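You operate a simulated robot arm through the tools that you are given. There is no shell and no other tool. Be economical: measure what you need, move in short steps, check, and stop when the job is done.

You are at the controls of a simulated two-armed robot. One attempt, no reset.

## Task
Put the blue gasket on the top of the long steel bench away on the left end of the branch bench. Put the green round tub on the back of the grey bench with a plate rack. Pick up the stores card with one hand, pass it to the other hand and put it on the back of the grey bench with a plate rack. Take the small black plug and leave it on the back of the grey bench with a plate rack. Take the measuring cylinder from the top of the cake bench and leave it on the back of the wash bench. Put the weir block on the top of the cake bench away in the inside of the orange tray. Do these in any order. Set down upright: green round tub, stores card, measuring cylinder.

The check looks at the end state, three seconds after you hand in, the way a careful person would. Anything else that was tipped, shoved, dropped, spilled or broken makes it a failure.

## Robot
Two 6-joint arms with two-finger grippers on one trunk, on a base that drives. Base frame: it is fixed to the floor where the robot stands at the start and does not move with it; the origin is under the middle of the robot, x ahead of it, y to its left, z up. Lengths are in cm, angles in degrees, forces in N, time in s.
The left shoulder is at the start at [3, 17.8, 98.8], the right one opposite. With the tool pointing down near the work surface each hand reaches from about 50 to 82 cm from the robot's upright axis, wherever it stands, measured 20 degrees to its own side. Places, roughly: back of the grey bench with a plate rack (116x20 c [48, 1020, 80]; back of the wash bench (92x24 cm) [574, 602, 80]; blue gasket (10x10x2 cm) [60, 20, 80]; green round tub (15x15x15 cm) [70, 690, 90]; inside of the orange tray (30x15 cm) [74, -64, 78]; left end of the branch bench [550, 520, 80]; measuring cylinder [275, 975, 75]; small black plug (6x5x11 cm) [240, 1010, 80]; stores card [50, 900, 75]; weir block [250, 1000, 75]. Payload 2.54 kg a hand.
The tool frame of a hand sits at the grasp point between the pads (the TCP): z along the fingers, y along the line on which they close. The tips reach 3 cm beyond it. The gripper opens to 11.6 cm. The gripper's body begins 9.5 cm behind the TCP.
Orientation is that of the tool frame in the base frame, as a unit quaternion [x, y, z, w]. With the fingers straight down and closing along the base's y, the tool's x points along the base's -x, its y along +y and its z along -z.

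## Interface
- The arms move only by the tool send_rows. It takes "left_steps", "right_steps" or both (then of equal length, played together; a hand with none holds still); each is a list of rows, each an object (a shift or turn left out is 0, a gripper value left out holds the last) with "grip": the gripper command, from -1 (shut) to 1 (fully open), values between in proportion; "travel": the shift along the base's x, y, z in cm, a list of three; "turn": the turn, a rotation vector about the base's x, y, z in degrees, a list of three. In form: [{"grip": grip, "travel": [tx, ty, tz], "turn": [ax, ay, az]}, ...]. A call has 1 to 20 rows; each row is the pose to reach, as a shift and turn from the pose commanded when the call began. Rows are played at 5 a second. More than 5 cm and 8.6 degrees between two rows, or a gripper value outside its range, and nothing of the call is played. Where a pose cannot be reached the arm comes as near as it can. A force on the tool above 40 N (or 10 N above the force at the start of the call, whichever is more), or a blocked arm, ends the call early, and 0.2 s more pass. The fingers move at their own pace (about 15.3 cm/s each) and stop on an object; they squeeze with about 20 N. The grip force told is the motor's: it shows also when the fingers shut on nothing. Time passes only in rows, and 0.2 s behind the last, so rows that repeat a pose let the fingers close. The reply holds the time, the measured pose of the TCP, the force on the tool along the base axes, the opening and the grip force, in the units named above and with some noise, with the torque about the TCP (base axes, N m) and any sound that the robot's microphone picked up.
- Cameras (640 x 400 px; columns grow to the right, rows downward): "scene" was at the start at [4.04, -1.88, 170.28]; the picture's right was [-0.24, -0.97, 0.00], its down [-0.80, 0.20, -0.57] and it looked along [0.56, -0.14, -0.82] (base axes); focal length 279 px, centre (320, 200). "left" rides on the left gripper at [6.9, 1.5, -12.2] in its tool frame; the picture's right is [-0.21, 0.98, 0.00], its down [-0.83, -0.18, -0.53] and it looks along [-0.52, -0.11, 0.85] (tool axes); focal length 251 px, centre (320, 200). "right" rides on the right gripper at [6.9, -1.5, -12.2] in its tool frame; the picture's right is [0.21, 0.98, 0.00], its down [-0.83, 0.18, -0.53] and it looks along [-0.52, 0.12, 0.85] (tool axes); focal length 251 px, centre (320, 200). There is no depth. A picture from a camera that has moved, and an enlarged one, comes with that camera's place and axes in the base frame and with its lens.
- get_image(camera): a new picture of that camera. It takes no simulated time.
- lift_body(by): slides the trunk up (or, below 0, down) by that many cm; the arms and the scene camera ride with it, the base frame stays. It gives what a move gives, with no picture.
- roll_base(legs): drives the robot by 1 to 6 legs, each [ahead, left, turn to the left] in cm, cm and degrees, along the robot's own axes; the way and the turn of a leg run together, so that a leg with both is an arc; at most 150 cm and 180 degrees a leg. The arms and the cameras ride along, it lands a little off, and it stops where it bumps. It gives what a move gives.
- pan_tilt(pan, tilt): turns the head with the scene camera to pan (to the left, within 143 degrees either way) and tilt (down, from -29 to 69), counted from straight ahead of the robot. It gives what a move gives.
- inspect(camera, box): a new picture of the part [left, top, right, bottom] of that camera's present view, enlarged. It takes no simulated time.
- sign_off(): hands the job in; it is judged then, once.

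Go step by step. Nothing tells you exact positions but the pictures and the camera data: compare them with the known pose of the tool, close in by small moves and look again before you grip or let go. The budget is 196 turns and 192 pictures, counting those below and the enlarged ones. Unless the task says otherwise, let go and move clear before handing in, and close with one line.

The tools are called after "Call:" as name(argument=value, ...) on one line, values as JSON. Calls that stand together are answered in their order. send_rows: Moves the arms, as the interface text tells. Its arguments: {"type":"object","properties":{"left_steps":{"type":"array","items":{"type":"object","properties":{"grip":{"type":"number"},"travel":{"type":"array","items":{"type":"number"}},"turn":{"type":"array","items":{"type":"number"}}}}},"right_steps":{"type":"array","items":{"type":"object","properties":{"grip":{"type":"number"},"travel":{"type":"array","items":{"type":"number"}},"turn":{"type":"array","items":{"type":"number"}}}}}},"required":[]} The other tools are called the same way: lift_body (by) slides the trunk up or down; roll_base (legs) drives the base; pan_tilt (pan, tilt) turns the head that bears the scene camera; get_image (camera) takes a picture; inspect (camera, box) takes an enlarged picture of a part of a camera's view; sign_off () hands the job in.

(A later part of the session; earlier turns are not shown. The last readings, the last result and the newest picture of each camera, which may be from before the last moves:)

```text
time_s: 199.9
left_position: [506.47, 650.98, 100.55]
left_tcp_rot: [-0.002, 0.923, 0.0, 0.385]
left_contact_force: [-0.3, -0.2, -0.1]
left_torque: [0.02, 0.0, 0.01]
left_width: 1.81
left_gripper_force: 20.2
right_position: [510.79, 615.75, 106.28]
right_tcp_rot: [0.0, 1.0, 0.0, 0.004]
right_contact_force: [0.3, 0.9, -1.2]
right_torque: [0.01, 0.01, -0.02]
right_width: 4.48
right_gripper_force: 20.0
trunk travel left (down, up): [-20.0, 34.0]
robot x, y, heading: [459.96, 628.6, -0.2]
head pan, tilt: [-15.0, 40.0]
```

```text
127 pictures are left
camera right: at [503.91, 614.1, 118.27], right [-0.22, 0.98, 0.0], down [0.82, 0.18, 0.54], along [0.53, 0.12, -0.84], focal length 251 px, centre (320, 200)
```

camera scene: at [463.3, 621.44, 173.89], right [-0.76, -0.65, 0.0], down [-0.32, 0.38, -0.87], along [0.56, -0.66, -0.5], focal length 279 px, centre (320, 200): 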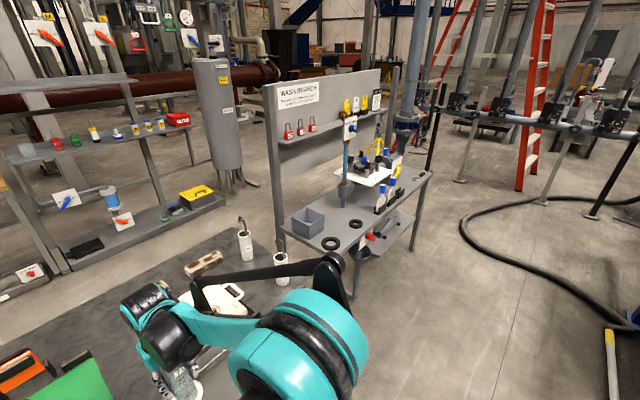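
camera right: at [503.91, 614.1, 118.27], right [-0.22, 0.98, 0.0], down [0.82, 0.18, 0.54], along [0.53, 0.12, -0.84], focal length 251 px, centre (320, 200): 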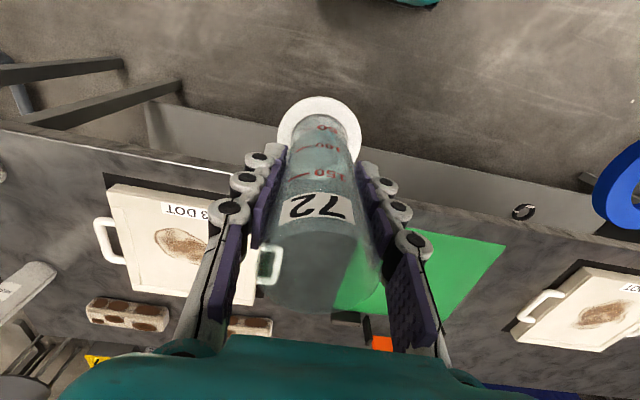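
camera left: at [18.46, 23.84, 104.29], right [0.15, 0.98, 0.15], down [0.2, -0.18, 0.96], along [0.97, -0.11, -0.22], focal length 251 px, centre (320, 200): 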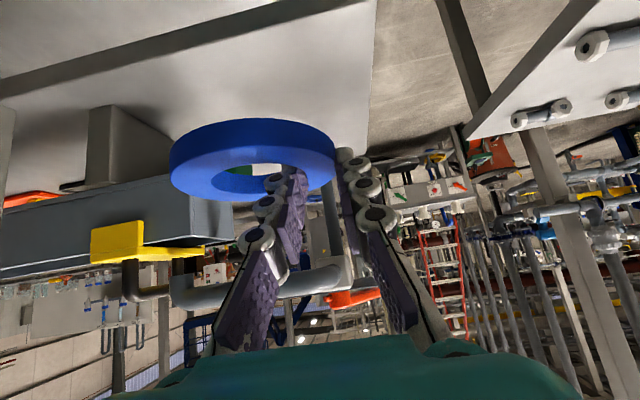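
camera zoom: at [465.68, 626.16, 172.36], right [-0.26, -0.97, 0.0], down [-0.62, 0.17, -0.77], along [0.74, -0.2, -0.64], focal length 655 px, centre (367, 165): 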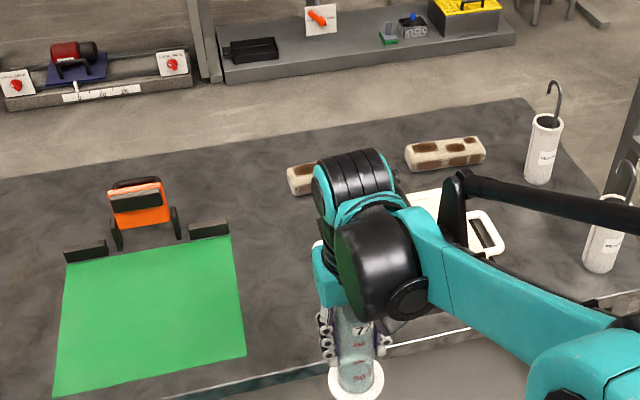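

There is a free spot in the back strip between the orange jig and the left brush, at about (572, 627). I'll move the base up to about (496, 641) and bring the cylinder over it.

Call:
roll_base(legs=[[0, 12, 0], [36, 0, 0.2]])

Call:
pan_tilt(pan=-12, tilt=48)

Call:
get_image(camera="scene")

```text
time_s: 203.1
left_position: [542.42, 663.05, 100.41]
left_tcp_rot: [-0.004, 0.923, 0.0, 0.384]
left_contact_force: [-0.4, -0.6, -1.6]
left_torque: [0.01, 0.03, -0.01]
left_width: 1.82
left_gripper_force: 20.3
right_position: [546.89, 628.01, 106.11]
right_tcp_rot: [-0.003, 1.0, 0.0, 0.003]
right_contact_force: [0.9, -0.3, -0.1]
right_torque: [0.01, 0.03, 0.01]
right_width: 4.46
right_gripper_force: 20.0
trunk travel left (down, up): [-20.0, 34.0]
robot x, y, heading: [496.65, 640.84, 0.4]
head pan, tilt: [-15.0, 40.0]
```

```text
time_s: 203.7
left_position: [542.37, 663.16, 100.44]
left_tcp_rot: [-0.003, 0.923, 0.0, 0.385]
left_contact_force: [-0.1, 0.1, -0.3]
left_torque: [0.01, 0.01, 0.01]
left_width: 1.78
left_gripper_force: 19.4
right_position: [546.91, 628.03, 106.22]
right_tcp_rot: [-0.003, 1.0, 0.001, 0.004]
right_contact_force: [0.7, 0.2, -1.4]
right_torque: [0.01, -0.06, -0.01]
right_width: 4.47
right_gripper_force: 19.9
trunk travel left (down, up): [-20.0, 34.0]
robot x, y, heading: [496.28, 640.67, 0.5]
head pan, tilt: [-12.0, 48.0]
```

```text
126 pictures are left
camera scene: at [501.11, 638.87, 171.21], right [-0.2, -0.98, 0.0], down [-0.73, 0.15, -0.67], along [0.66, -0.14, -0.74], focal length 279 px, centre (320, 200)
```

scene: 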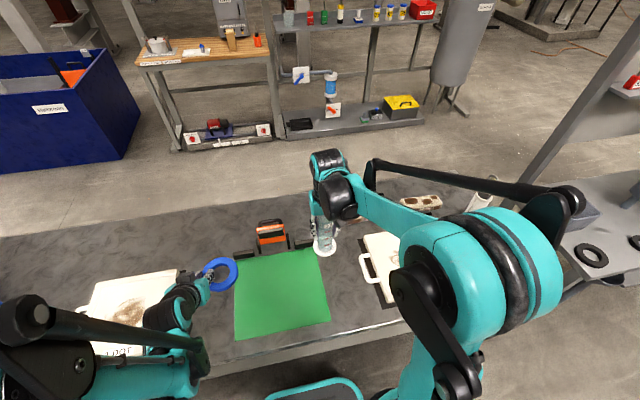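

Call:
send_rows(right_steps=[{"travel": [4.2, -0.3, 0]}, {"travel": [8.4, -0.6, 0]}, {"travel": [12.6, -0.9, 0]}, {"travel": [16.8, -1.2, 0]}, {"travel": [21, -1.5, 0]}, {"travel": [25, -1.5, 0]}])

Call:
inspect(camera="scene", box=[220, 130, 460, 280])

Call:
get_image(camera="right")

```text
time_s: 205.1
left_position: [542.32, 663.13, 100.44]
left_tcp_rot: [-0.004, 0.923, 0.0, 0.384]
left_contact_force: [0.8, 0.5, -0.2]
left_torque: [0.03, 0.06, 0.02]
left_width: 1.78
left_gripper_force: 20.3
right_position: [572.04, 626.42, 106.03]
right_tcp_rot: [-0.002, 1.0, -0.001, 0.002]
right_contact_force: [0.7, 0.2, -1.5]
right_torque: [0.0, 0.07, 0.0]
right_width: 4.44
right_gripper_force: 20.1
trunk travel left (down, up): [-20.0, 34.0]
robot x, y, heading: [496.29, 640.68, 0.3]
head pan, tilt: [-12.0, 48.0]
```

```text
2.67 times, centred on (340, 205) of scene
camera zoom: at [501.38, 638.87, 171.2], right [-0.2, -0.98, 0.0], down [-0.73, 0.15, -0.67], along [0.65, -0.14, -0.74], focal length 743 px, centre (267, 187)
```

zoom: 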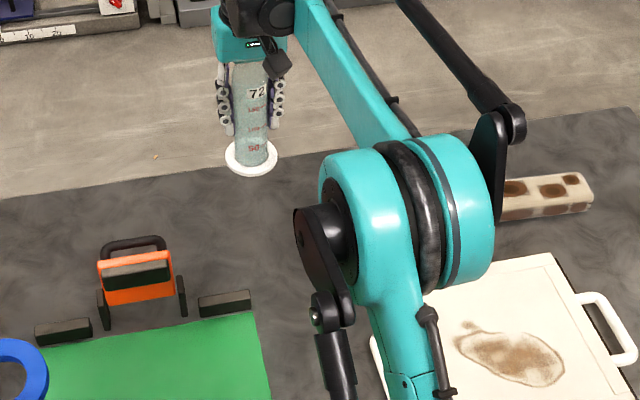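

```text
124 pictures are left
camera right: at [565.1, 624.85, 118.16], right [-0.22, 0.98, 0.0], down [0.82, 0.19, 0.54], along [0.53, 0.12, -0.84], focal length 251 px, centre (320, 200)
```

right: 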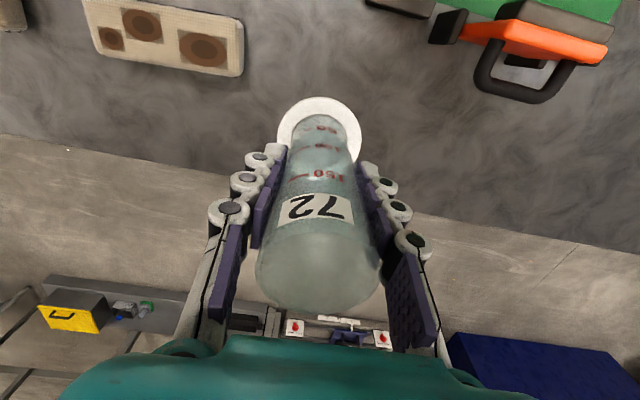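

The spot is clear: the bench edge is at 587 and the brush ends at y≈616. I'll lower, slowly at the end.

Call:
send_rows(right_steps=[{"travel": [0, 0, -4]}, {"travel": [0, 0, -8]}, {"travel": [0, 0, -11]}, {"travel": [0, 0, -12]}, {"travel": [0, 0, -12.7]}])

Call:
inspect(camera="scene", box=[220, 130, 460, 280])

```text
time_s: 206.3
left_position: [542.41, 663.09, 100.37]
left_tcp_rot: [-0.003, 0.923, 0.0, 0.386]
left_contact_force: [0.1, -1.0, -0.5]
left_torque: [0.05, -0.01, 0.02]
left_width: 1.8
left_gripper_force: 19.4
right_position: [571.91, 626.44, 93.42]
right_tcp_rot: [-0.003, 1.0, 0.0, 0.003]
right_contact_force: [0.0, 0.1, -1.8]
right_torque: [-0.01, 0.0, 0.01]
right_width: 4.47
right_gripper_force: 20.3
trunk travel left (down, up): [-20.0, 34.0]
robot x, y, heading: [496.53, 640.67, 0.4]
head pan, tilt: [-12.0, 48.0]
```

```text
2.67 times, centred on (340, 205) of scene
camera zoom: at [501.2, 638.87, 171.21], right [-0.2, -0.98, 0.0], down [-0.73, 0.15, -0.67], along [0.65, -0.14, -0.74], focal length 743 px, centre (267, 187)
```

zoom: 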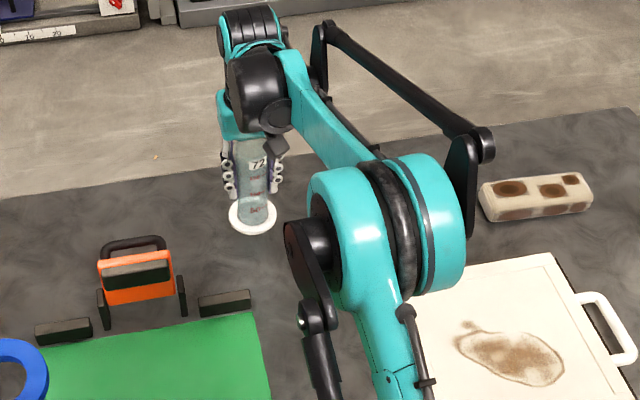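

Call:
send_rows(right_steps=[{"travel": [0, 0, -0.4]}, {"travel": [0, 0, -0.8]}, {"travel": [0, 0, -1.2]}, {"travel": [0, 0, -1.6]}])

```text
time_s: 207.3
left_position: [542.3, 663.09, 100.45]
left_tcp_rot: [-0.003, 0.923, 0.0, 0.385]
left_contact_force: [-0.3, 0.4, -0.8]
left_torque: [0.08, 0.01, 0.02]
left_width: 1.77
left_gripper_force: 19.9
right_position: [571.77, 626.43, 91.66]
right_tcp_rot: [-0.003, 1.0, 0.0, 0.004]
right_contact_force: [0.2, -0.4, 0.3]
right_torque: [0.03, 0.01, -0.03]
right_width: 4.45
right_gripper_force: 20.1
trunk travel left (down, up): [-20.0, 34.0]
robot x, y, heading: [496.54, 640.51, 0.3]
head pan, tilt: [-12.0, 48.0]
```

Call:
send_rows(right_steps=[{"travel": [0, 0, -0.4]}, {"travel": [0, 0, -0.8]}])

Call:
inspect(camera="scene", box=[260, 160, 400, 250])

```text
time_s: 207.9
left_position: [542.27, 663.11, 100.48]
left_tcp_rot: [-0.003, 0.923, 0.0, 0.385]
left_contact_force: [0.5, 0.3, 0.0]
left_torque: [0.04, 0.0, 0.02]
left_width: 1.79
left_gripper_force: 20.0
right_position: [571.79, 626.42, 91.15]
right_tcp_rot: [-0.003, 1.0, 0.0, 0.003]
right_contact_force: [-0.4, 0.3, -0.3]
right_torque: [0.04, -0.04, -0.01]
right_width: 4.43
right_gripper_force: 20.0
trunk travel left (down, up): [-20.0, 34.0]
robot x, y, heading: [496.57, 640.54, 0.3]
head pan, tilt: [-12.0, 48.0]
```

```text
4.44 times, centred on (330, 205) of scene
camera zoom: at [501.16, 638.88, 171.21], right [-0.2, -0.98, 0.0], down [-0.73, 0.15, -0.67], along [0.66, -0.14, -0.74], focal length 1238 px, centre (276, 178)
```

zoom: 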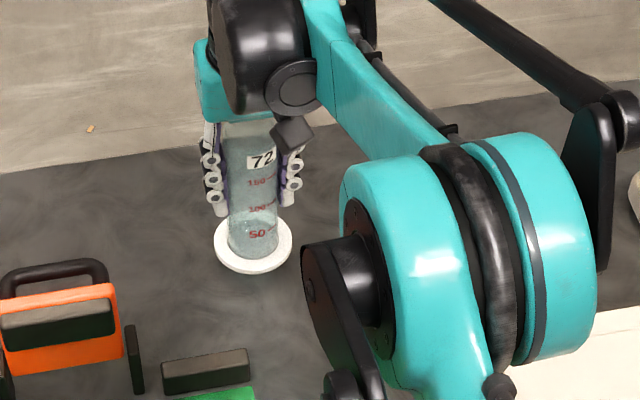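

Call:
send_rows(right_steps=[{"travel": [0, 0, -0.4]}, {"travel": [0, 0, -0.8]}, {"travel": [0, 0, -0.8]}])

```text
time_s: 208.7
left_position: [542.32, 663.09, 100.54]
left_tcp_rot: [-0.003, 0.923, 0.0, 0.385]
left_contact_force: [0.6, 0.1, -0.2]
left_torque: [0.01, 0.01, -0.01]
left_width: 1.77
left_gripper_force: 19.6
right_position: [571.76, 626.53, 90.29]
right_tcp_rot: [-0.002, 1.0, 0.0, 0.003]
right_contact_force: [0.3, -0.6, -1.3]
right_torque: [-0.02, -0.02, 0.02]
right_width: 4.43
right_gripper_force: 20.0
trunk travel left (down, up): [-20.0, 34.0]
robot x, y, heading: [495.92, 640.69, 0.3]
head pan, tilt: [-12.0, 48.0]
```

Call:
send_rows(right_steps=[{"travel": [0, 0, -0.3]}, {"travel": [0, 0, -0.6]}, {"travel": [0, 0, -0.9]}, {"travel": [0, 0, -0.9]}])

Call:
inspect(camera="scene", box=[260, 160, 400, 250])

Call:
get_image(camera="right")

```text
time_s: 209.7
left_position: [542.29, 663.12, 100.5]
left_tcp_rot: [-0.004, 0.923, 0.0, 0.385]
left_contact_force: [-0.4, 0.2, -2.0]
left_torque: [0.04, 0.03, 0.0]
left_width: 1.8
left_gripper_force: 20.3
right_position: [571.84, 626.36, 89.4]
right_tcp_rot: [-0.002, 1.0, -0.001, 0.003]
right_contact_force: [0.6, -0.5, -0.5]
right_torque: [-0.01, 0.0, 0.01]
right_width: 4.43
right_gripper_force: 19.6
trunk travel left (down, up): [-20.0, 34.0]
robot x, y, heading: [496.32, 640.85, 0.3]
head pan, tilt: [-12.0, 48.0]
```

```text
4.44 times, centred on (330, 205) of scene
camera zoom: at [501.15, 638.88, 171.21], right [-0.2, -0.98, 0.0], down [-0.73, 0.15, -0.67], along [0.66, -0.14, -0.74], focal length 1238 px, centre (276, 178)
```

zoom: 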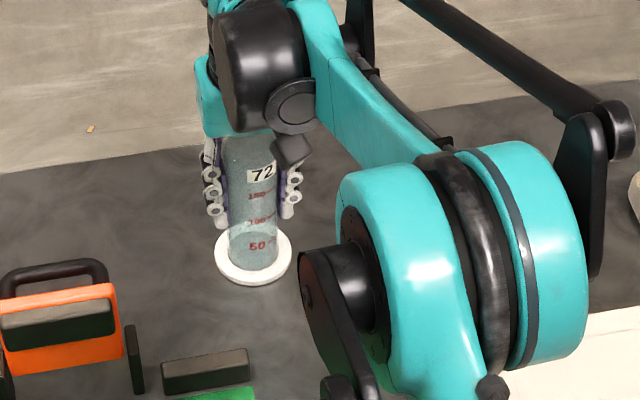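

```text
120 pictures are left
camera right: at [564.91, 624.83, 101.45], right [-0.22, 0.98, 0.0], down [0.82, 0.19, 0.54], along [0.53, 0.12, -0.84], focal length 251 px, centre (320, 200)
```

right: 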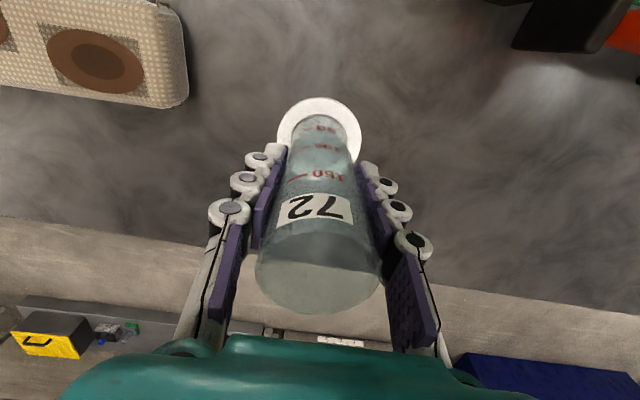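

Call:
send_rows(right_steps=[{"travel": [0, 0, -0.3]}, {"travel": [0, 0, -0.6]}, {"travel": [0, 0, -0.9]}, {"travel": [0, 0, -0.9]}])

```text
time_s: 210.7
left_position: [542.03, 663.12, 100.66]
left_tcp_rot: [-0.003, 0.922, 0.0, 0.386]
left_contact_force: [0.5, 0.3, -0.9]
left_torque: [0.02, 0.02, 0.01]
left_width: 1.8
left_gripper_force: 20.1
right_position: [571.77, 626.4, 88.61]
right_tcp_rot: [-0.002, 1.0, 0.0, 0.004]
right_contact_force: [0.1, 0.8, 17.7]
right_torque: [0.02, -0.02, 0.01]
right_width: 4.27
right_gripper_force: 18.9
trunk travel left (down, up): [-20.0, 34.0]
robot x, y, heading: [496.09, 640.88, 0.3]
head pan, tilt: [-12.0, 48.0]
```

Contact. I'll ease off slightly, release and rise straight up.

Call:
send_rows(right_steps=[{"travel": [0, 0, 0.2], "grip": -0.1}, {"travel": [0, 0, 0.2], "grip": 0.2}, {"travel": [0, 0, 0.2], "grip": 0.3}, {"travel": [0, 0, 4]}, {"travel": [0, 0, 8.5]}, {"travel": [0, 0, 13]}, {"travel": [0, 0, 17]}, {"travel": [-4, 0, 19]}, {"travel": [-8.5, 0, 20]}, {"travel": [-13, 0, 20]}, {"travel": [-17, 0, 20]}, {"travel": [-21, 0, 20]}])

Call:
inspect(camera="scene", box=[220, 130, 460, 280])

```text
time_s: 213.3
left_position: [542.15, 663.15, 100.56]
left_tcp_rot: [-0.003, 0.923, 0.0, 0.385]
left_contact_force: [-1.5, 0.3, -0.1]
left_torque: [0.04, 0.01, -0.04]
left_width: 1.81
left_gripper_force: 20.2
right_position: [550.66, 626.45, 108.71]
right_tcp_rot: [-0.003, 1.0, 0.001, 0.004]
right_contact_force: [0.9, 1.0, -0.5]
right_torque: [0.0, -0.04, -0.01]
right_width: 7.56
right_gripper_force: 0.0
trunk travel left (down, up): [-20.0, 34.0]
robot x, y, heading: [496.2, 640.58, 0.5]
head pan, tilt: [-12.0, 48.0]
```

```text
2.67 times, centred on (340, 205) of scene
camera zoom: at [500.91, 638.88, 171.22], right [-0.2, -0.98, 0.0], down [-0.73, 0.15, -0.67], along [0.66, -0.14, -0.74], focal length 743 px, centre (267, 187)
```

zoom: 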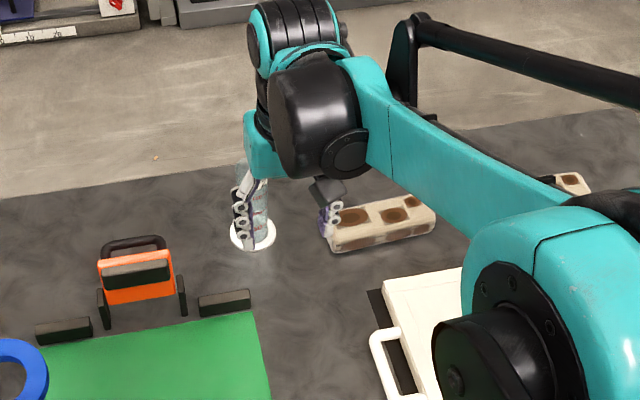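

The cylinder stands upright on the wash bench. The branch bench is at x≈524–566, y≈408–540, so its left (north) end is around y 520. It holds a grey bin and two black rings. I'll move over to face it.

Call:
roll_base(legs=[[-30, 0, 0], [0, -133, 0]])

Call:
pan_tilt(pan=10, tilt=42)

Call:
get_image(camera="scene")

```text
time_s: 221.7
left_position: [512.34, 529.3, 100.56]
left_tcp_rot: [0.0, 0.923, -0.001, 0.385]
left_contact_force: [-0.5, -0.4, -1.0]
left_torque: [0.04, 0.01, 0.03]
left_width: 1.81
left_gripper_force: 19.8
right_position: [520.8, 492.68, 108.58]
right_tcp_rot: [0.002, 1.0, 0.0, 0.004]
right_contact_force: [-1.5, -0.6, 0.2]
right_torque: [0.02, 0.02, -0.01]
right_width: 7.54
right_gripper_force: 0.0
trunk travel left (down, up): [-20.0, 34.0]
robot x, y, heading: [466.26, 507.36, 0.1]
head pan, tilt: [-12.0, 48.0]
```

```text
time_s: 222.5
left_position: [512.42, 529.37, 100.44]
left_tcp_rot: [0.0, 0.923, -0.001, 0.386]
left_contact_force: [0.1, -0.5, -1.1]
left_torque: [0.06, 0.01, 0.0]
left_width: 1.79
left_gripper_force: 20.4
right_position: [520.69, 492.72, 108.58]
right_tcp_rot: [0.002, 1.0, -0.001, 0.003]
right_contact_force: [-0.4, -0.7, -0.1]
right_torque: [0.02, -0.02, -0.01]
right_width: 7.55
right_gripper_force: 0.0
trunk travel left (down, up): [-20.0, 34.0]
robot x, y, heading: [466.04, 507.48, -0.1]
head pan, tilt: [10.0, 42.0]
```

```text
118 pictures are left
camera scene: at [471.6, 508.59, 172.06], right [0.17, -0.99, 0.0], down [-0.66, -0.11, -0.74], along [0.73, 0.13, -0.67], focal length 279 px, centre (320, 200)
```

scene: 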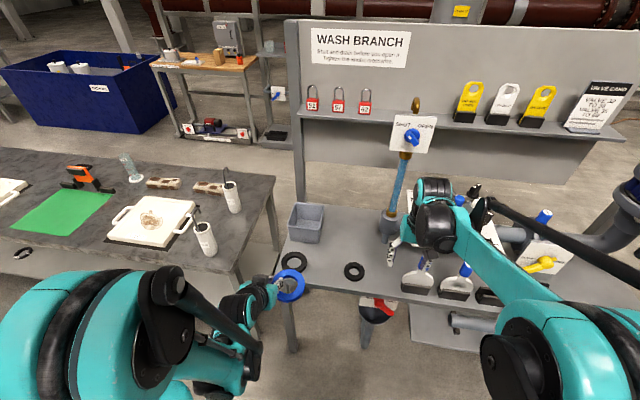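

Call:
inspect(camera="scene", box=[230, 180, 430, 310])

Call:
get_image(camera="left")

Call:
get_image(camera="right")

```text
3.08 times, centred on (330, 245) of scene
camera zoom: at [471.6, 508.59, 172.06], right [0.17, -0.99, 0.0], down [-0.66, -0.11, -0.74], along [0.73, 0.13, -0.67], focal length 857 px, centre (289, 62)
```

zoom: 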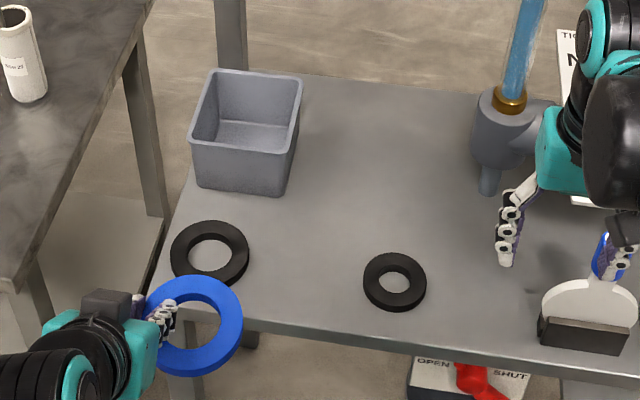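

```text
116 pictures are left
camera left: at [498.7, 531.09, 104.27], right [0.15, 0.98, 0.15], down [0.2, -0.18, 0.96], along [0.97, -0.12, -0.22], focal length 251 px, centre (320, 200)
```

left: 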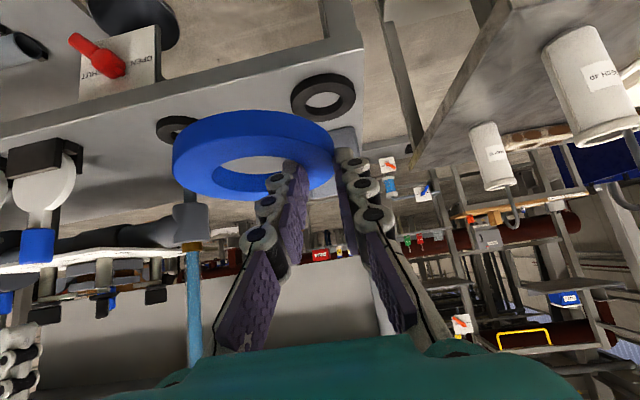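

```text
115 pictures are left
camera right: at [513.75, 491.14, 120.65], right [-0.21, 0.98, 0.0], down [0.82, 0.18, 0.54], along [0.53, 0.11, -0.84], focal length 251 px, centre (320, 200)
```

right: 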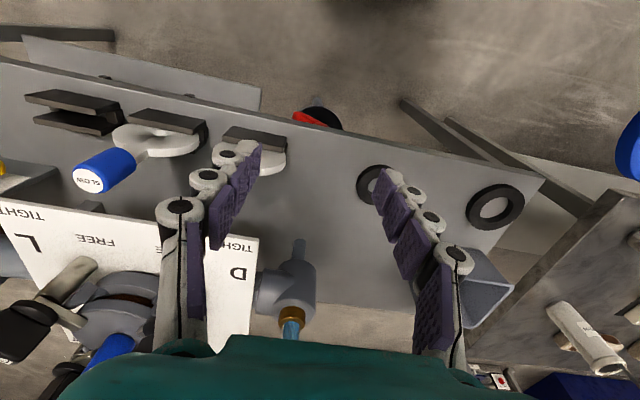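

There is a free area right of the bin and behind the second ring, at about (547, 512). I'll pull the right hand back, then move the base so the left arm gets the same posture as at pickup.

Call:
send_rows(right_steps=[{"travel": [-4, 0, 1]}, {"travel": [-8, 0, 2]}, {"travel": [-12, 0, 3]}, {"travel": [-16, 0, 3]}, {"travel": [-20, 0, 3]}])

Call:
roll_base(legs=[[8, -13, 0]])

Call:
send_rows(left_steps=[{"travel": [4, 0, 0]}, {"travel": [8, 0, -1]}, {"travel": [12, 0, -2]}, {"travel": [16, 0, -4]}, {"travel": [19, 0, -7]}])

Call:
inspect(camera="scene", box=[200, 160, 400, 290])

Call:
get_image(camera="left")

```text
time_s: 223.7
left_position: [512.24, 529.44, 100.58]
left_tcp_rot: [0.0, 0.923, -0.001, 0.386]
left_contact_force: [-0.6, -0.2, 0.0]
left_torque: [0.04, 0.0, 0.03]
left_width: 1.78
left_gripper_force: 20.3
right_position: [500.52, 492.74, 111.65]
right_tcp_rot: [0.001, 1.0, 0.001, 0.003]
right_contact_force: [0.5, 0.3, 0.4]
right_torque: [-0.02, -0.06, -0.01]
right_width: 7.55
right_gripper_force: 0.0
trunk travel left (down, up): [-20.0, 34.0]
robot x, y, heading: [466.44, 507.24, -0.1]
head pan, tilt: [10.0, 42.0]
```

```text
time_s: 225.1
left_position: [520.39, 516.22, 100.48]
left_tcp_rot: [0.0, 0.923, -0.001, 0.384]
left_contact_force: [0.1, -0.8, -1.0]
left_torque: [0.05, 0.03, 0.0]
left_width: 1.79
left_gripper_force: 20.3
right_position: [508.79, 479.3, 111.43]
right_tcp_rot: [0.002, 1.0, 0.001, 0.002]
right_contact_force: [0.0, -0.4, -0.2]
right_torque: [0.05, 0.05, -0.04]
right_width: 7.53
right_gripper_force: 0.1
trunk travel left (down, up): [-20.0, 34.0]
robot x, y, heading: [474.27, 494.26, -0.0]
head pan, tilt: [10.0, 42.0]
```

```text
time_s: 226.3
left_position: [539.46, 516.3, 93.33]
left_tcp_rot: [0.0, 0.923, -0.001, 0.385]
left_contact_force: [0.4, 0.5, -1.9]
left_torque: [0.07, 0.01, 0.0]
left_width: 1.79
left_gripper_force: 19.8
right_position: [508.86, 479.48, 111.55]
right_tcp_rot: [0.002, 1.0, 0.0, 0.003]
right_contact_force: [-0.6, 0.3, -0.4]
right_torque: [-0.03, 0.03, 0.01]
right_width: 7.53
right_gripper_force: 0.1
trunk travel left (down, up): [-20.0, 34.0]
robot x, y, heading: [474.05, 494.06, -0.3]
head pan, tilt: [10.0, 42.0]
```

```text
3.08 times, centred on (300, 225) of scene
camera zoom: at [479.78, 495.53, 172.05], right [0.17, -0.99, 0.0], down [-0.66, -0.11, -0.74], along [0.73, 0.13, -0.67], focal length 857 px, centre (382, 123)
```

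zoom: 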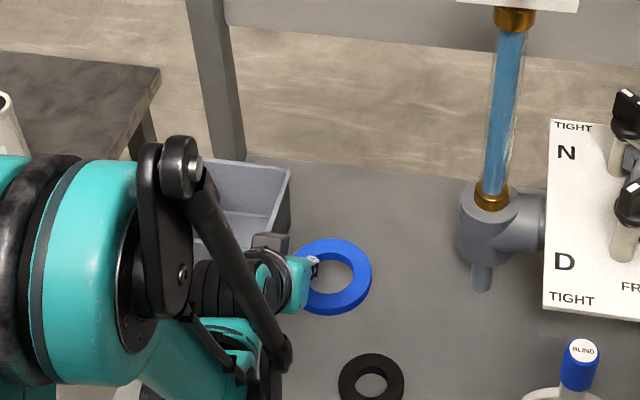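

```text
113 pictures are left
camera left: at [525.79, 518.0, 97.12], right [0.15, 0.98, 0.15], down [0.2, -0.18, 0.96], along [0.97, -0.12, -0.23], focal length 251 px, centre (320, 200)
```

left: 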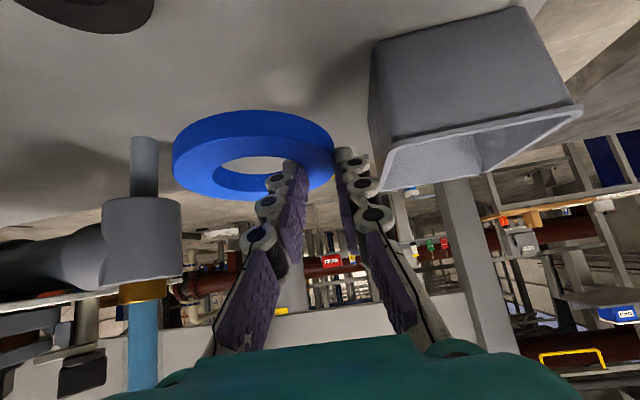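

The outer finger is close to the bin wall (y≈521), so I'll shift 1 cm south while descending.

Call:
send_rows(left_steps=[{"travel": [2, -1, -2.5]}, {"travel": [4, -1, -5.5]}, {"travel": [5.5, -1, -8.5]}, {"travel": [5.5, -1, -9.5]}])

Call:
get_image(camera="left")

Call:
inspect(camera="scene", box=[250, 190, 350, 260])

```text
time_s: 227.3
left_position: [544.74, 515.4, 84.0]
left_tcp_rot: [0.0, 0.923, -0.002, 0.385]
left_contact_force: [-0.6, 0.2, -1.6]
left_torque: [0.03, 0.0, -0.04]
left_width: 1.78
left_gripper_force: 20.1
right_position: [508.69, 479.41, 111.61]
right_tcp_rot: [0.001, 1.0, 0.0, 0.005]
right_contact_force: [0.1, 0.3, 0.3]
right_torque: [-0.02, -0.03, -0.02]
right_width: 7.53
right_gripper_force: 0.1
trunk travel left (down, up): [-20.0, 34.0]
robot x, y, heading: [473.91, 494.14, -0.1]
head pan, tilt: [10.0, 42.0]
```

```text
112 pictures are left
camera left: at [531.13, 517.03, 87.8], right [0.15, 0.98, 0.15], down [0.2, -0.18, 0.96], along [0.97, -0.12, -0.22], focal length 251 px, centre (320, 200)
```

left: 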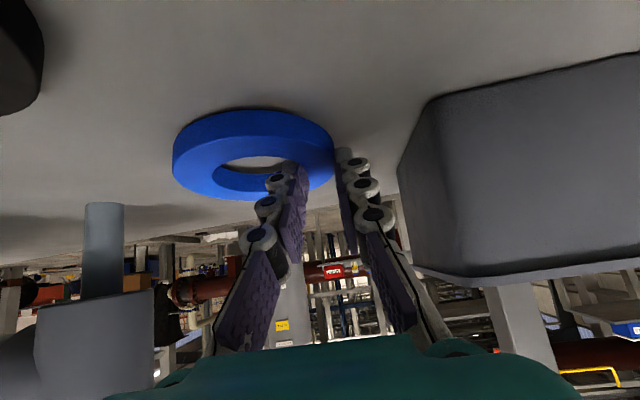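

```text
5.71 times, centred on (300, 225) of scene
camera zoom: at [479.53, 495.5, 172.06], right [0.17, -0.99, 0.0], down [-0.66, -0.11, -0.74], along [0.73, 0.13, -0.67], focal length 1592 px, centre (434, 57)
```

zoom: 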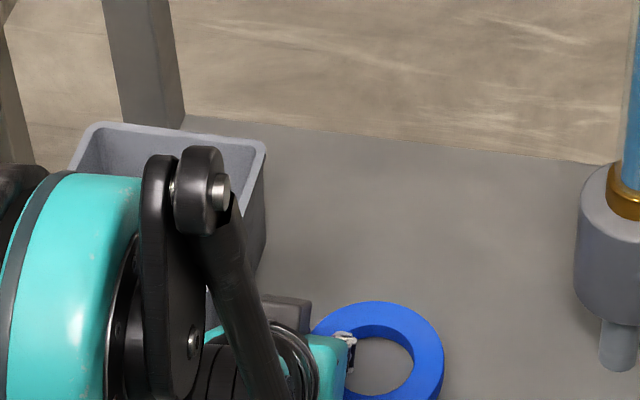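

It's clear. Lowering slowly to contact.

Call:
send_rows(left_steps=[{"travel": [0, 0, -0.7]}, {"travel": [0, 0, -1.4]}, {"travel": [0, 0, -2]}, {"travel": [0, 0, -2.4]}])

Call:
get_image(camera="left")

```text
time_s: 227.9
left_position: [544.96, 515.26, 83.42]
left_tcp_rot: [0.0, 0.921, -0.001, 0.391]
left_contact_force: [-7.4, -2.3, 17.9]
left_torque: [0.02, 0.23, 0.08]
left_width: 1.84
left_gripper_force: 19.5
right_position: [508.49, 479.47, 111.58]
right_tcp_rot: [0.001, 1.0, 0.0, 0.004]
right_contact_force: [0.1, 0.2, 0.3]
right_torque: [-0.02, 0.0, 0.02]
right_width: 7.54
right_gripper_force: 0.0
trunk travel left (down, up): [-20.0, 34.0]
robot x, y, heading: [473.99, 493.69, -0.0]
head pan, tilt: [10.0, 42.0]
stopped in row 2 (left hand): the force on the tool passed its limit at 48 N (the readings are from after the stop); the commanded pose is now the measured one
```

```text
110 pictures are left
camera left: at [531.16, 516.98, 86.95], right [0.15, 0.98, 0.15], down [0.19, -0.18, 0.97], along [0.97, -0.12, -0.21], focal length 251 px, centre (320, 200)
```

left: 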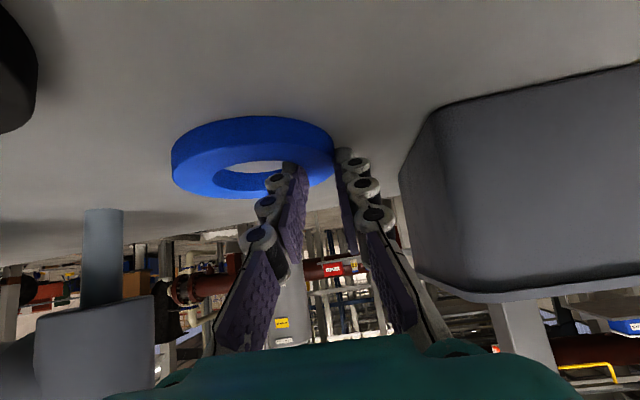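

The gasket touches the bench. I'll open modestly and withdraw along the finger axis.

Call:
send_rows(left_steps=[{"travel": [0, 0, 0.1], "grip": -0.6}, {"travel": [0, 0, 0.2], "grip": -0.38}, {"travel": [0, 0, 0.2], "grip": -0.38}, {"travel": [-0.8, 0, 2]}, {"travel": [-2, 0, 5]}, {"travel": [-5, 0, 8]}, {"travel": [-8, 0, 11]}, {"travel": [-11, 0, 14]}, {"travel": [-14, 0, 17]}, {"travel": [-17, 0, 19]}, {"travel": [-21, 0, 20]}, {"travel": [-24, 0, 20]}])

Call:
inspect(camera="scene", box=[200, 160, 400, 290])

```text
time_s: 230.5
left_position: [520.96, 515.4, 103.08]
left_tcp_rot: [-0.001, 0.921, 0.0, 0.389]
left_contact_force: [0.7, 0.2, -0.1]
left_torque: [0.01, 0.0, 0.0]
left_width: 3.59
left_gripper_force: 0.1
right_position: [508.67, 479.56, 111.6]
right_tcp_rot: [0.002, 1.0, 0.0, 0.004]
right_contact_force: [0.1, 0.6, -0.3]
right_torque: [0.03, 0.0, 0.0]
right_width: 7.52
right_gripper_force: 0.2
trunk travel left (down, up): [-20.0, 34.0]
robot x, y, heading: [474.37, 494.05, -0.2]
head pan, tilt: [10.0, 42.0]
```

```text
3.08 times, centred on (300, 225) of scene
camera zoom: at [479.51, 495.49, 172.06], right [0.17, -0.99, 0.0], down [-0.66, -0.11, -0.74], along [0.73, 0.13, -0.67], focal length 857 px, centre (382, 123)
```

zoom: 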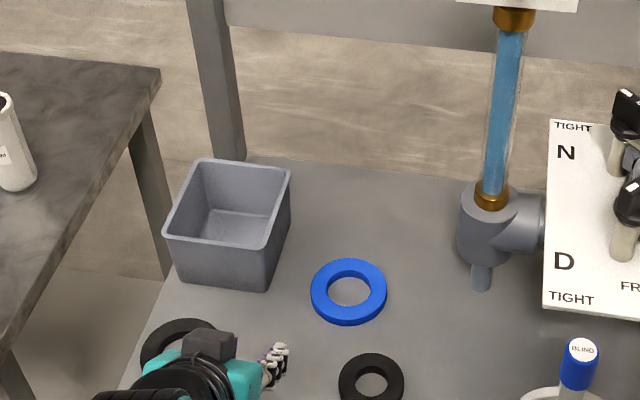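

The gasket lies flat at (546, 512) on the left end of the branch bench. I'll return the left hand to vertical, then head back north up the aisle to the cake bench for the black plug.

Call:
send_rows(left_steps=[{"turn": [0, 8, 0]}, {"turn": [0, 16, 0]}, {"turn": [0, 24, 0]}, {"turn": [0, 32, 0], "travel": [0, 0, 1]}, {"turn": [0, 40, 0], "travel": [0, 0, 3]}, {"turn": [0, 45, 0], "travel": [0, 0, 5]}])

Call:
roll_base(legs=[[-12, 0, 0], [0, 0, -90], [-150, 0, 0], [-140, 0, 0]])

```text
time_s: 231.9
left_position: [521.06, 515.59, 108.15]
left_tcp_rot: [-0.001, 1.0, 0.0, 0.006]
left_contact_force: [-0.8, 0.5, 0.6]
left_torque: [-0.02, 0.0, -0.01]
left_width: 3.58
left_gripper_force: 0.1
right_position: [508.67, 479.51, 111.67]
right_tcp_rot: [0.002, 1.0, 0.0, 0.003]
right_contact_force: [0.5, 0.5, 0.0]
right_torque: [0.01, 0.0, -0.03]
right_width: 7.53
right_gripper_force: 0.1
trunk travel left (down, up): [-20.0, 34.0]
robot x, y, heading: [474.67, 493.87, -0.1]
head pan, tilt: [10.0, 42.0]
```

```text
time_s: 250.6
left_position: [481.69, 737.79, 108.15]
left_tcp_rot: [0.706, 0.708, -0.005, 0.004]
left_contact_force: [0.0, 0.1, -0.1]
left_torque: [-0.03, -0.01, 0.04]
left_width: 3.58
left_gripper_force: 0.0
right_position: [445.72, 750.24, 111.69]
right_tcp_rot: [0.707, 0.707, -0.003, 0.003]
right_contact_force: [0.4, -0.9, 0.2]
right_torque: [0.0, -0.01, 0.0]
right_width: 7.54
right_gripper_force: 0.2
trunk travel left (down, up): [-20.0, 34.0]
robot x, y, heading: [460.61, 784.3, -90.1]
head pan, tilt: [10.0, 42.0]
```

Call:
roll_base(legs=[[-150, 0, 0], [-165, 0, 0]])

```text
refused: -165 is not a number from -150 to 150
```

Call:
roll_base(legs=[[-150, 0, 0], [-150, 0, 0], [-16, 0, 0], [0, -105, 0], [0, -100, 0], [35, 0, 0]])

Call:
pan_tilt(pan=0, tilt=50)

Call:
get_image(camera="scene")

Call:
get_image(camera="right")

```text
time_s: 277.7
left_position: [278.26, 1021.34, 108.12]
left_tcp_rot: [0.708, 0.706, -0.005, 0.005]
left_contact_force: [0.0, -0.7, -0.3]
left_torque: [0.03, 0.0, 0.02]
left_width: 3.61
left_gripper_force: 0.1
right_position: [242.32, 1033.99, 111.6]
right_tcp_rot: [0.71, 0.704, -0.002, 0.002]
right_contact_force: [-0.3, -0.4, -0.1]
right_torque: [0.0, 0.0, -0.02]
right_width: 7.55
right_gripper_force: 0.0
trunk travel left (down, up): [-20.0, 34.0]
robot x, y, heading: [257.64, 1068.24, -90.3]
head pan, tilt: [10.0, 42.0]
```

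```text
time_s: 278.4
left_position: [278.29, 1021.48, 108.08]
left_tcp_rot: [0.708, 0.706, -0.005, 0.004]
left_contact_force: [0.0, 0.6, -0.4]
left_torque: [0.0, 0.0, 0.0]
left_width: 3.61
left_gripper_force: 0.0
right_position: [242.41, 1034.01, 111.63]
right_tcp_rot: [0.71, 0.704, -0.002, 0.003]
right_contact_force: [-0.4, 0.5, 1.3]
right_torque: [-0.04, -0.01, 0.01]
right_width: 7.54
right_gripper_force: 0.0
trunk travel left (down, up): [-20.0, 34.0]
robot x, y, heading: [257.42, 1068.3, -90.2]
head pan, tilt: [0.0, 50.0]
```

```text
108 pictures are left
camera scene: at [257.21, 1063.49, 170.94], right [-1.0, 0.01, 0.0], down [0.01, 0.77, -0.64], along [0.0, -0.64, -0.77], focal length 279 px, centre (320, 200)
```

scene: 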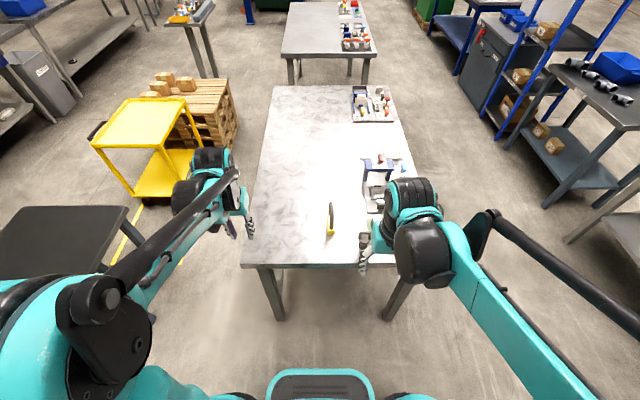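

```text
107 pictures are left
camera right: at [240.95, 1040.96, 123.72], right [0.98, 0.21, 0.0], down [0.17, -0.82, 0.54], along [0.11, -0.53, -0.84], focal length 251 px, centre (320, 200)
```

right: 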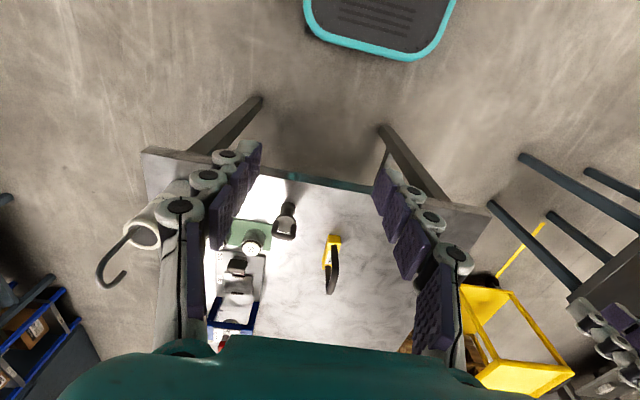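

The plug is at about (240, 1006). I'll roll 13 cm closer and look from above it.

Call:
roll_base(legs=[[13, 0, 0.2]])

Call:
send_rows(right_steps=[{"travel": [-0.7, -4, -2]}, {"travel": [-1.4, -8, -4]}, {"travel": [-2, -12, -6]}])

Call:
get_image(camera="right")

Call:
get_image(camera="left")

```text
time_s: 279.7
left_position: [278.26, 1008.48, 108.09]
left_tcp_rot: [0.707, 0.708, -0.005, 0.004]
left_contact_force: [-0.4, -0.5, -0.3]
left_torque: [0.05, 0.0, 0.0]
left_width: 3.61
left_gripper_force: 0.1
right_position: [242.4, 1020.93, 111.52]
right_tcp_rot: [0.709, 0.705, -0.002, 0.002]
right_contact_force: [-0.3, -0.6, -0.1]
right_torque: [0.07, 0.03, 0.01]
right_width: 7.54
right_gripper_force: 0.1
trunk travel left (down, up): [-20.0, 34.0]
robot x, y, heading: [257.13, 1055.55, -90.0]
head pan, tilt: [0.0, 50.0]
```

```text
time_s: 280.5
left_position: [278.31, 1008.35, 107.95]
left_tcp_rot: [0.707, 0.708, -0.004, 0.004]
left_contact_force: [0.3, -0.7, -0.1]
left_torque: [0.04, 0.0, -0.01]
left_width: 3.61
left_gripper_force: 0.2
right_position: [240.34, 1008.84, 105.39]
right_tcp_rot: [0.709, 0.705, -0.001, 0.001]
right_contact_force: [-0.4, -1.1, 0.2]
right_torque: [0.05, -0.01, -0.04]
right_width: 7.49
right_gripper_force: 0.1
trunk travel left (down, up): [-20.0, 34.0]
robot x, y, heading: [257.04, 1055.43, -90.2]
head pan, tilt: [0.0, 50.0]
```

```text
106 pictures are left
camera right: at [238.96, 1015.74, 117.63], right [0.98, 0.21, 0.0], down [0.18, -0.82, 0.54], along [0.11, -0.53, -0.84], focal length 251 px, centre (320, 200)
```

right: 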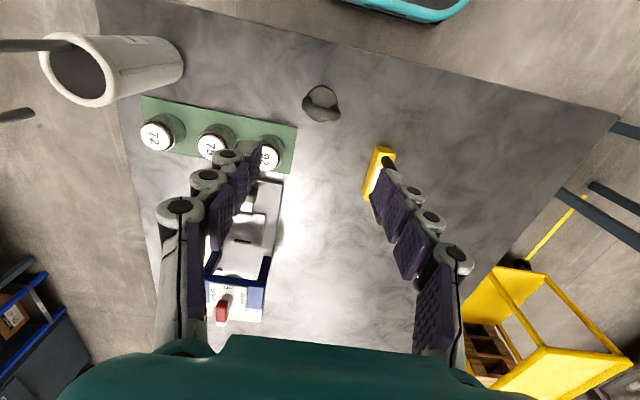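

```text
105 pictures are left
camera left: at [279.68, 1015.61, 120.26], right [0.98, -0.22, 0.0], down [-0.18, -0.82, 0.54], along [-0.12, -0.53, -0.84], focal length 251 px, centre (320, 200)
```

left: 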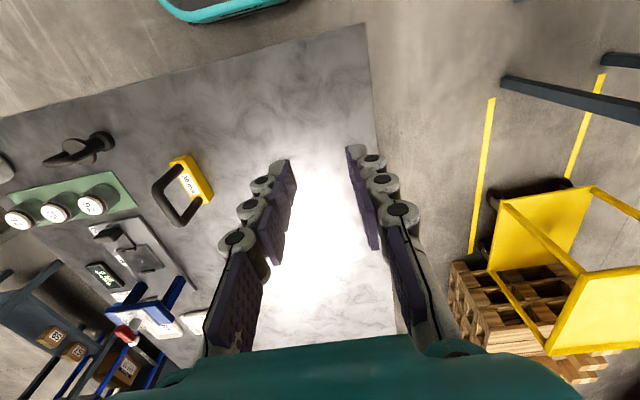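

Call:
inspect(camera="right", box=[260, 60, 400, 150])

Call:
inspect(camera="left", box=[20, 100, 160, 190])

```text
4.44 times, centred on (330, 105) of right
camera zoom: at [238.96, 1015.74, 117.63], right [0.98, 0.21, 0.0], down [0.18, -0.82, 0.54], along [0.11, -0.53, -0.84], focal length 1118 px, centre (276, 622)
```

zoom: 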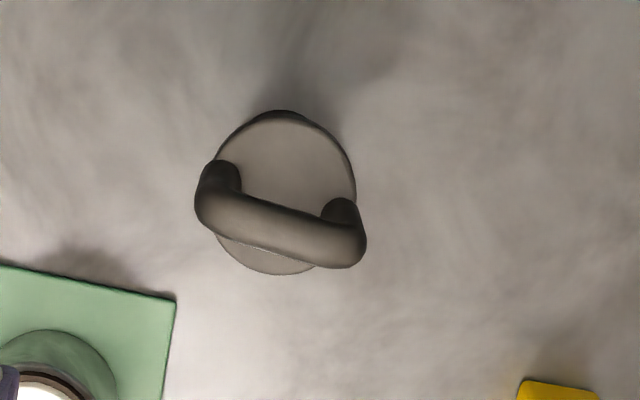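

```text
4.44 times, centred on (90, 145) of left
camera zoom: at [279.68, 1015.61, 120.26], right [0.98, -0.22, 0.0], down [-0.18, -0.82, 0.54], along [-0.12, -0.53, -0.84], focal length 1118 px, centre (1342, 444)
```

zoom: 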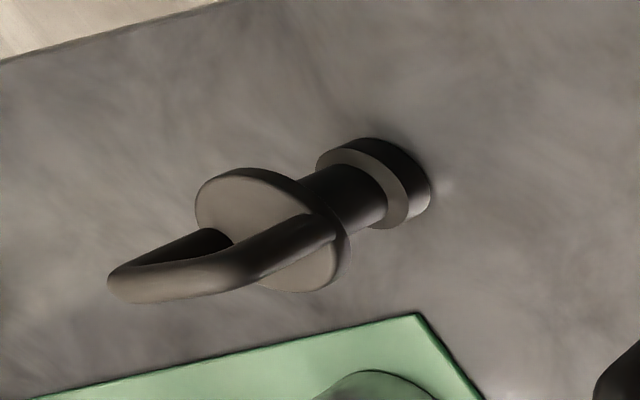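

The plug is an upright spool with a loop handle on top: handle at (240.5, 1008.8), top z≈86.4, about 5 cm wide along x. The hand is already aligned, so I'll descend around it.

Call:
send_rows(right_steps=[{"travel": [0, 0, -5]}, {"travel": [0.1, 0, -10]}, {"travel": [0.1, 0, -14]}])

Call:
get_image(camera="right")

```text
time_s: 281.3
left_position: [278.31, 1008.54, 108.0]
left_tcp_rot: [0.707, 0.707, -0.006, 0.005]
left_contact_force: [0.8, -0.4, 0.1]
left_torque: [0.07, -0.02, -0.02]
left_width: 3.59
left_gripper_force: 0.0
right_position: [240.57, 1008.89, 91.52]
right_tcp_rot: [0.709, 0.705, -0.002, 0.002]
right_contact_force: [1.0, -0.2, -0.2]
right_torque: [0.05, -0.01, -0.01]
right_width: 7.55
right_gripper_force: 0.1
trunk travel left (down, up): [-20.0, 34.0]
robot x, y, heading: [257.39, 1055.77, -90.2]
head pan, tilt: [0.0, 50.0]
```

```text
102 pictures are left
camera right: at [239.09, 1015.81, 103.68], right [0.98, 0.21, 0.0], down [0.18, -0.82, 0.54], along [0.11, -0.53, -0.84], focal length 251 px, centre (320, 200)
```

right: 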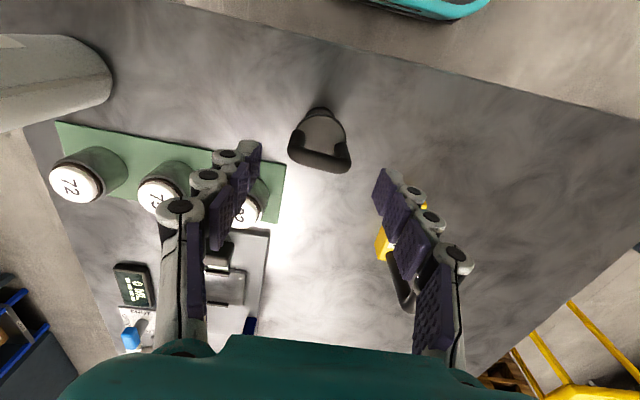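

Call:
send_rows(right_steps=[{"travel": [0.1, -0.2, -4]}, {"travel": [0.1, -0.2, -8]}, {"travel": [0.1, -0.2, -8], "grip": -0.1}, {"travel": [0.1, -0.2, -8], "grip": -0.5}, {"travel": [0.1, -0.2, -8], "grip": -1}, {"travel": [0.1, -0.2, -8], "grip": -1}])

Call:
get_image(camera="right")

```text
time_s: 282.7
left_position: [278.31, 1008.64, 108.2]
left_tcp_rot: [0.707, 0.707, -0.005, 0.004]
left_contact_force: [-0.2, -0.3, 0.1]
left_torque: [0.02, 0.02, 0.02]
left_width: 3.59
left_gripper_force: 0.1
right_position: [240.72, 1008.84, 83.49]
right_tcp_rot: [0.709, 0.706, -0.003, 0.003]
right_contact_force: [0.2, -0.9, -0.2]
right_torque: [-0.04, -0.02, 0.03]
right_width: 4.47
right_gripper_force: 20.4
trunk travel left (down, up): [-20.0, 34.0]
robot x, y, heading: [257.47, 1055.51, -90.3]
head pan, tilt: [0.0, 50.0]
```

```text
101 pictures are left
camera right: at [239.2, 1015.72, 95.65], right [0.98, 0.21, 0.0], down [0.18, -0.82, 0.54], along [0.11, -0.53, -0.84], focal length 251 px, centre (320, 200)
```

right: 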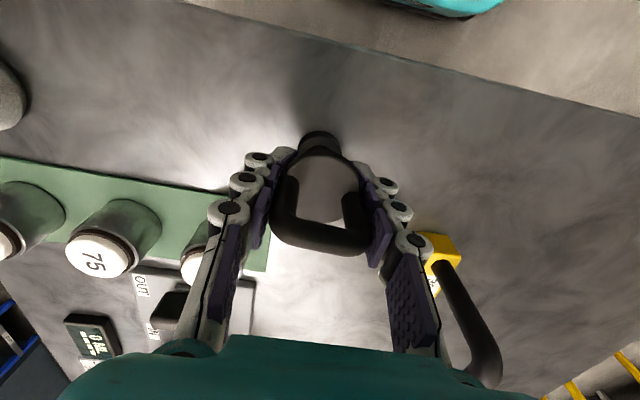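

The plug is gripped at 4.5 cm. I'll lift and carry it around the north end to the grey bench's west side.

Call:
send_rows(right_steps=[{"travel": [0, 0, 3]}, {"travel": [0, 0, 8]}, {"travel": [0, 0, 13]}, {"travel": [0, 0, 18]}, {"travel": [0, 3, 22]}])

Call:
roll_base(legs=[[-80, 0, 0.3], [0, -150, 0], [0, -150, 0], [0, -25, 0], [0, 0, 90], [0, -112, 0]])

Call:
get_image(camera="scene")

Call:
get_image(camera="right")

```text
time_s: 283.9
left_position: [278.42, 1008.89, 108.28]
left_tcp_rot: [0.707, 0.707, -0.006, 0.005]
left_contact_force: [0.0, -0.3, 0.6]
left_torque: [-0.06, -0.06, -0.03]
left_width: 3.58
left_gripper_force: 0.0
right_position: [240.71, 1012.16, 105.83]
right_tcp_rot: [0.71, 0.705, -0.003, 0.003]
right_contact_force: [0.5, 0.6, -0.4]
right_torque: [-0.05, -0.01, 0.0]
right_width: 4.49
right_gripper_force: 20.3
trunk travel left (down, up): [-20.0, 34.0]
robot x, y, heading: [257.23, 1055.57, -90.3]
head pan, tilt: [0.0, 50.0]
```

```text
time_s: 312.9
left_position: [-22.62, 1042.36, 108.08]
left_tcp_rot: [0.001, 1.0, 0.0, 0.008]
left_contact_force: [0.0, -0.9, -0.5]
left_torque: [0.01, 0.02, 0.01]
left_width: 3.59
left_gripper_force: 0.1
right_position: [-25.89, 1004.87, 105.52]
right_tcp_rot: [0.004, 1.0, 0.0, 0.004]
right_contact_force: [0.1, 0.1, 0.0]
right_torque: [0.01, 0.02, 0.01]
right_width: 4.48
right_gripper_force: 19.6
trunk travel left (down, up): [-20.0, 34.0]
robot x, y, heading: [-69.56, 1021.13, -0.4]
head pan, tilt: [0.0, 50.0]
```

```text
100 pictures are left
camera scene: at [-64.67, 1021.07, 170.94], right [-0.01, -1.0, 0.0], down [-0.77, 0.01, -0.64], along [0.64, 0.0, -0.77], focal length 279 px, centre (320, 200)
```

scene: 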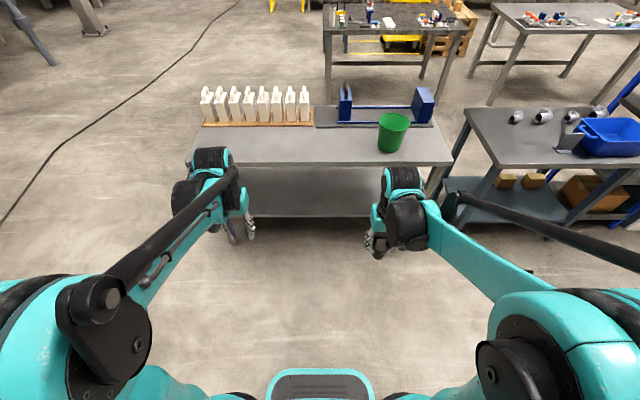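

```text
99 pictures are left
camera right: at [-32.84, 1003.14, 117.69], right [-0.21, 0.98, 0.0], down [0.82, 0.18, 0.54], along [0.53, 0.11, -0.84], focal length 251 px, centre (320, 200)
```

right: 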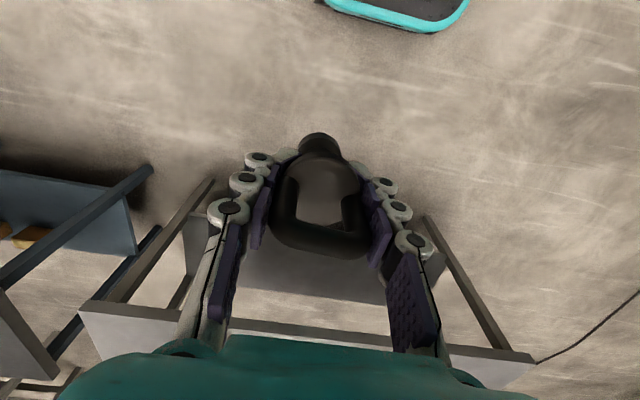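

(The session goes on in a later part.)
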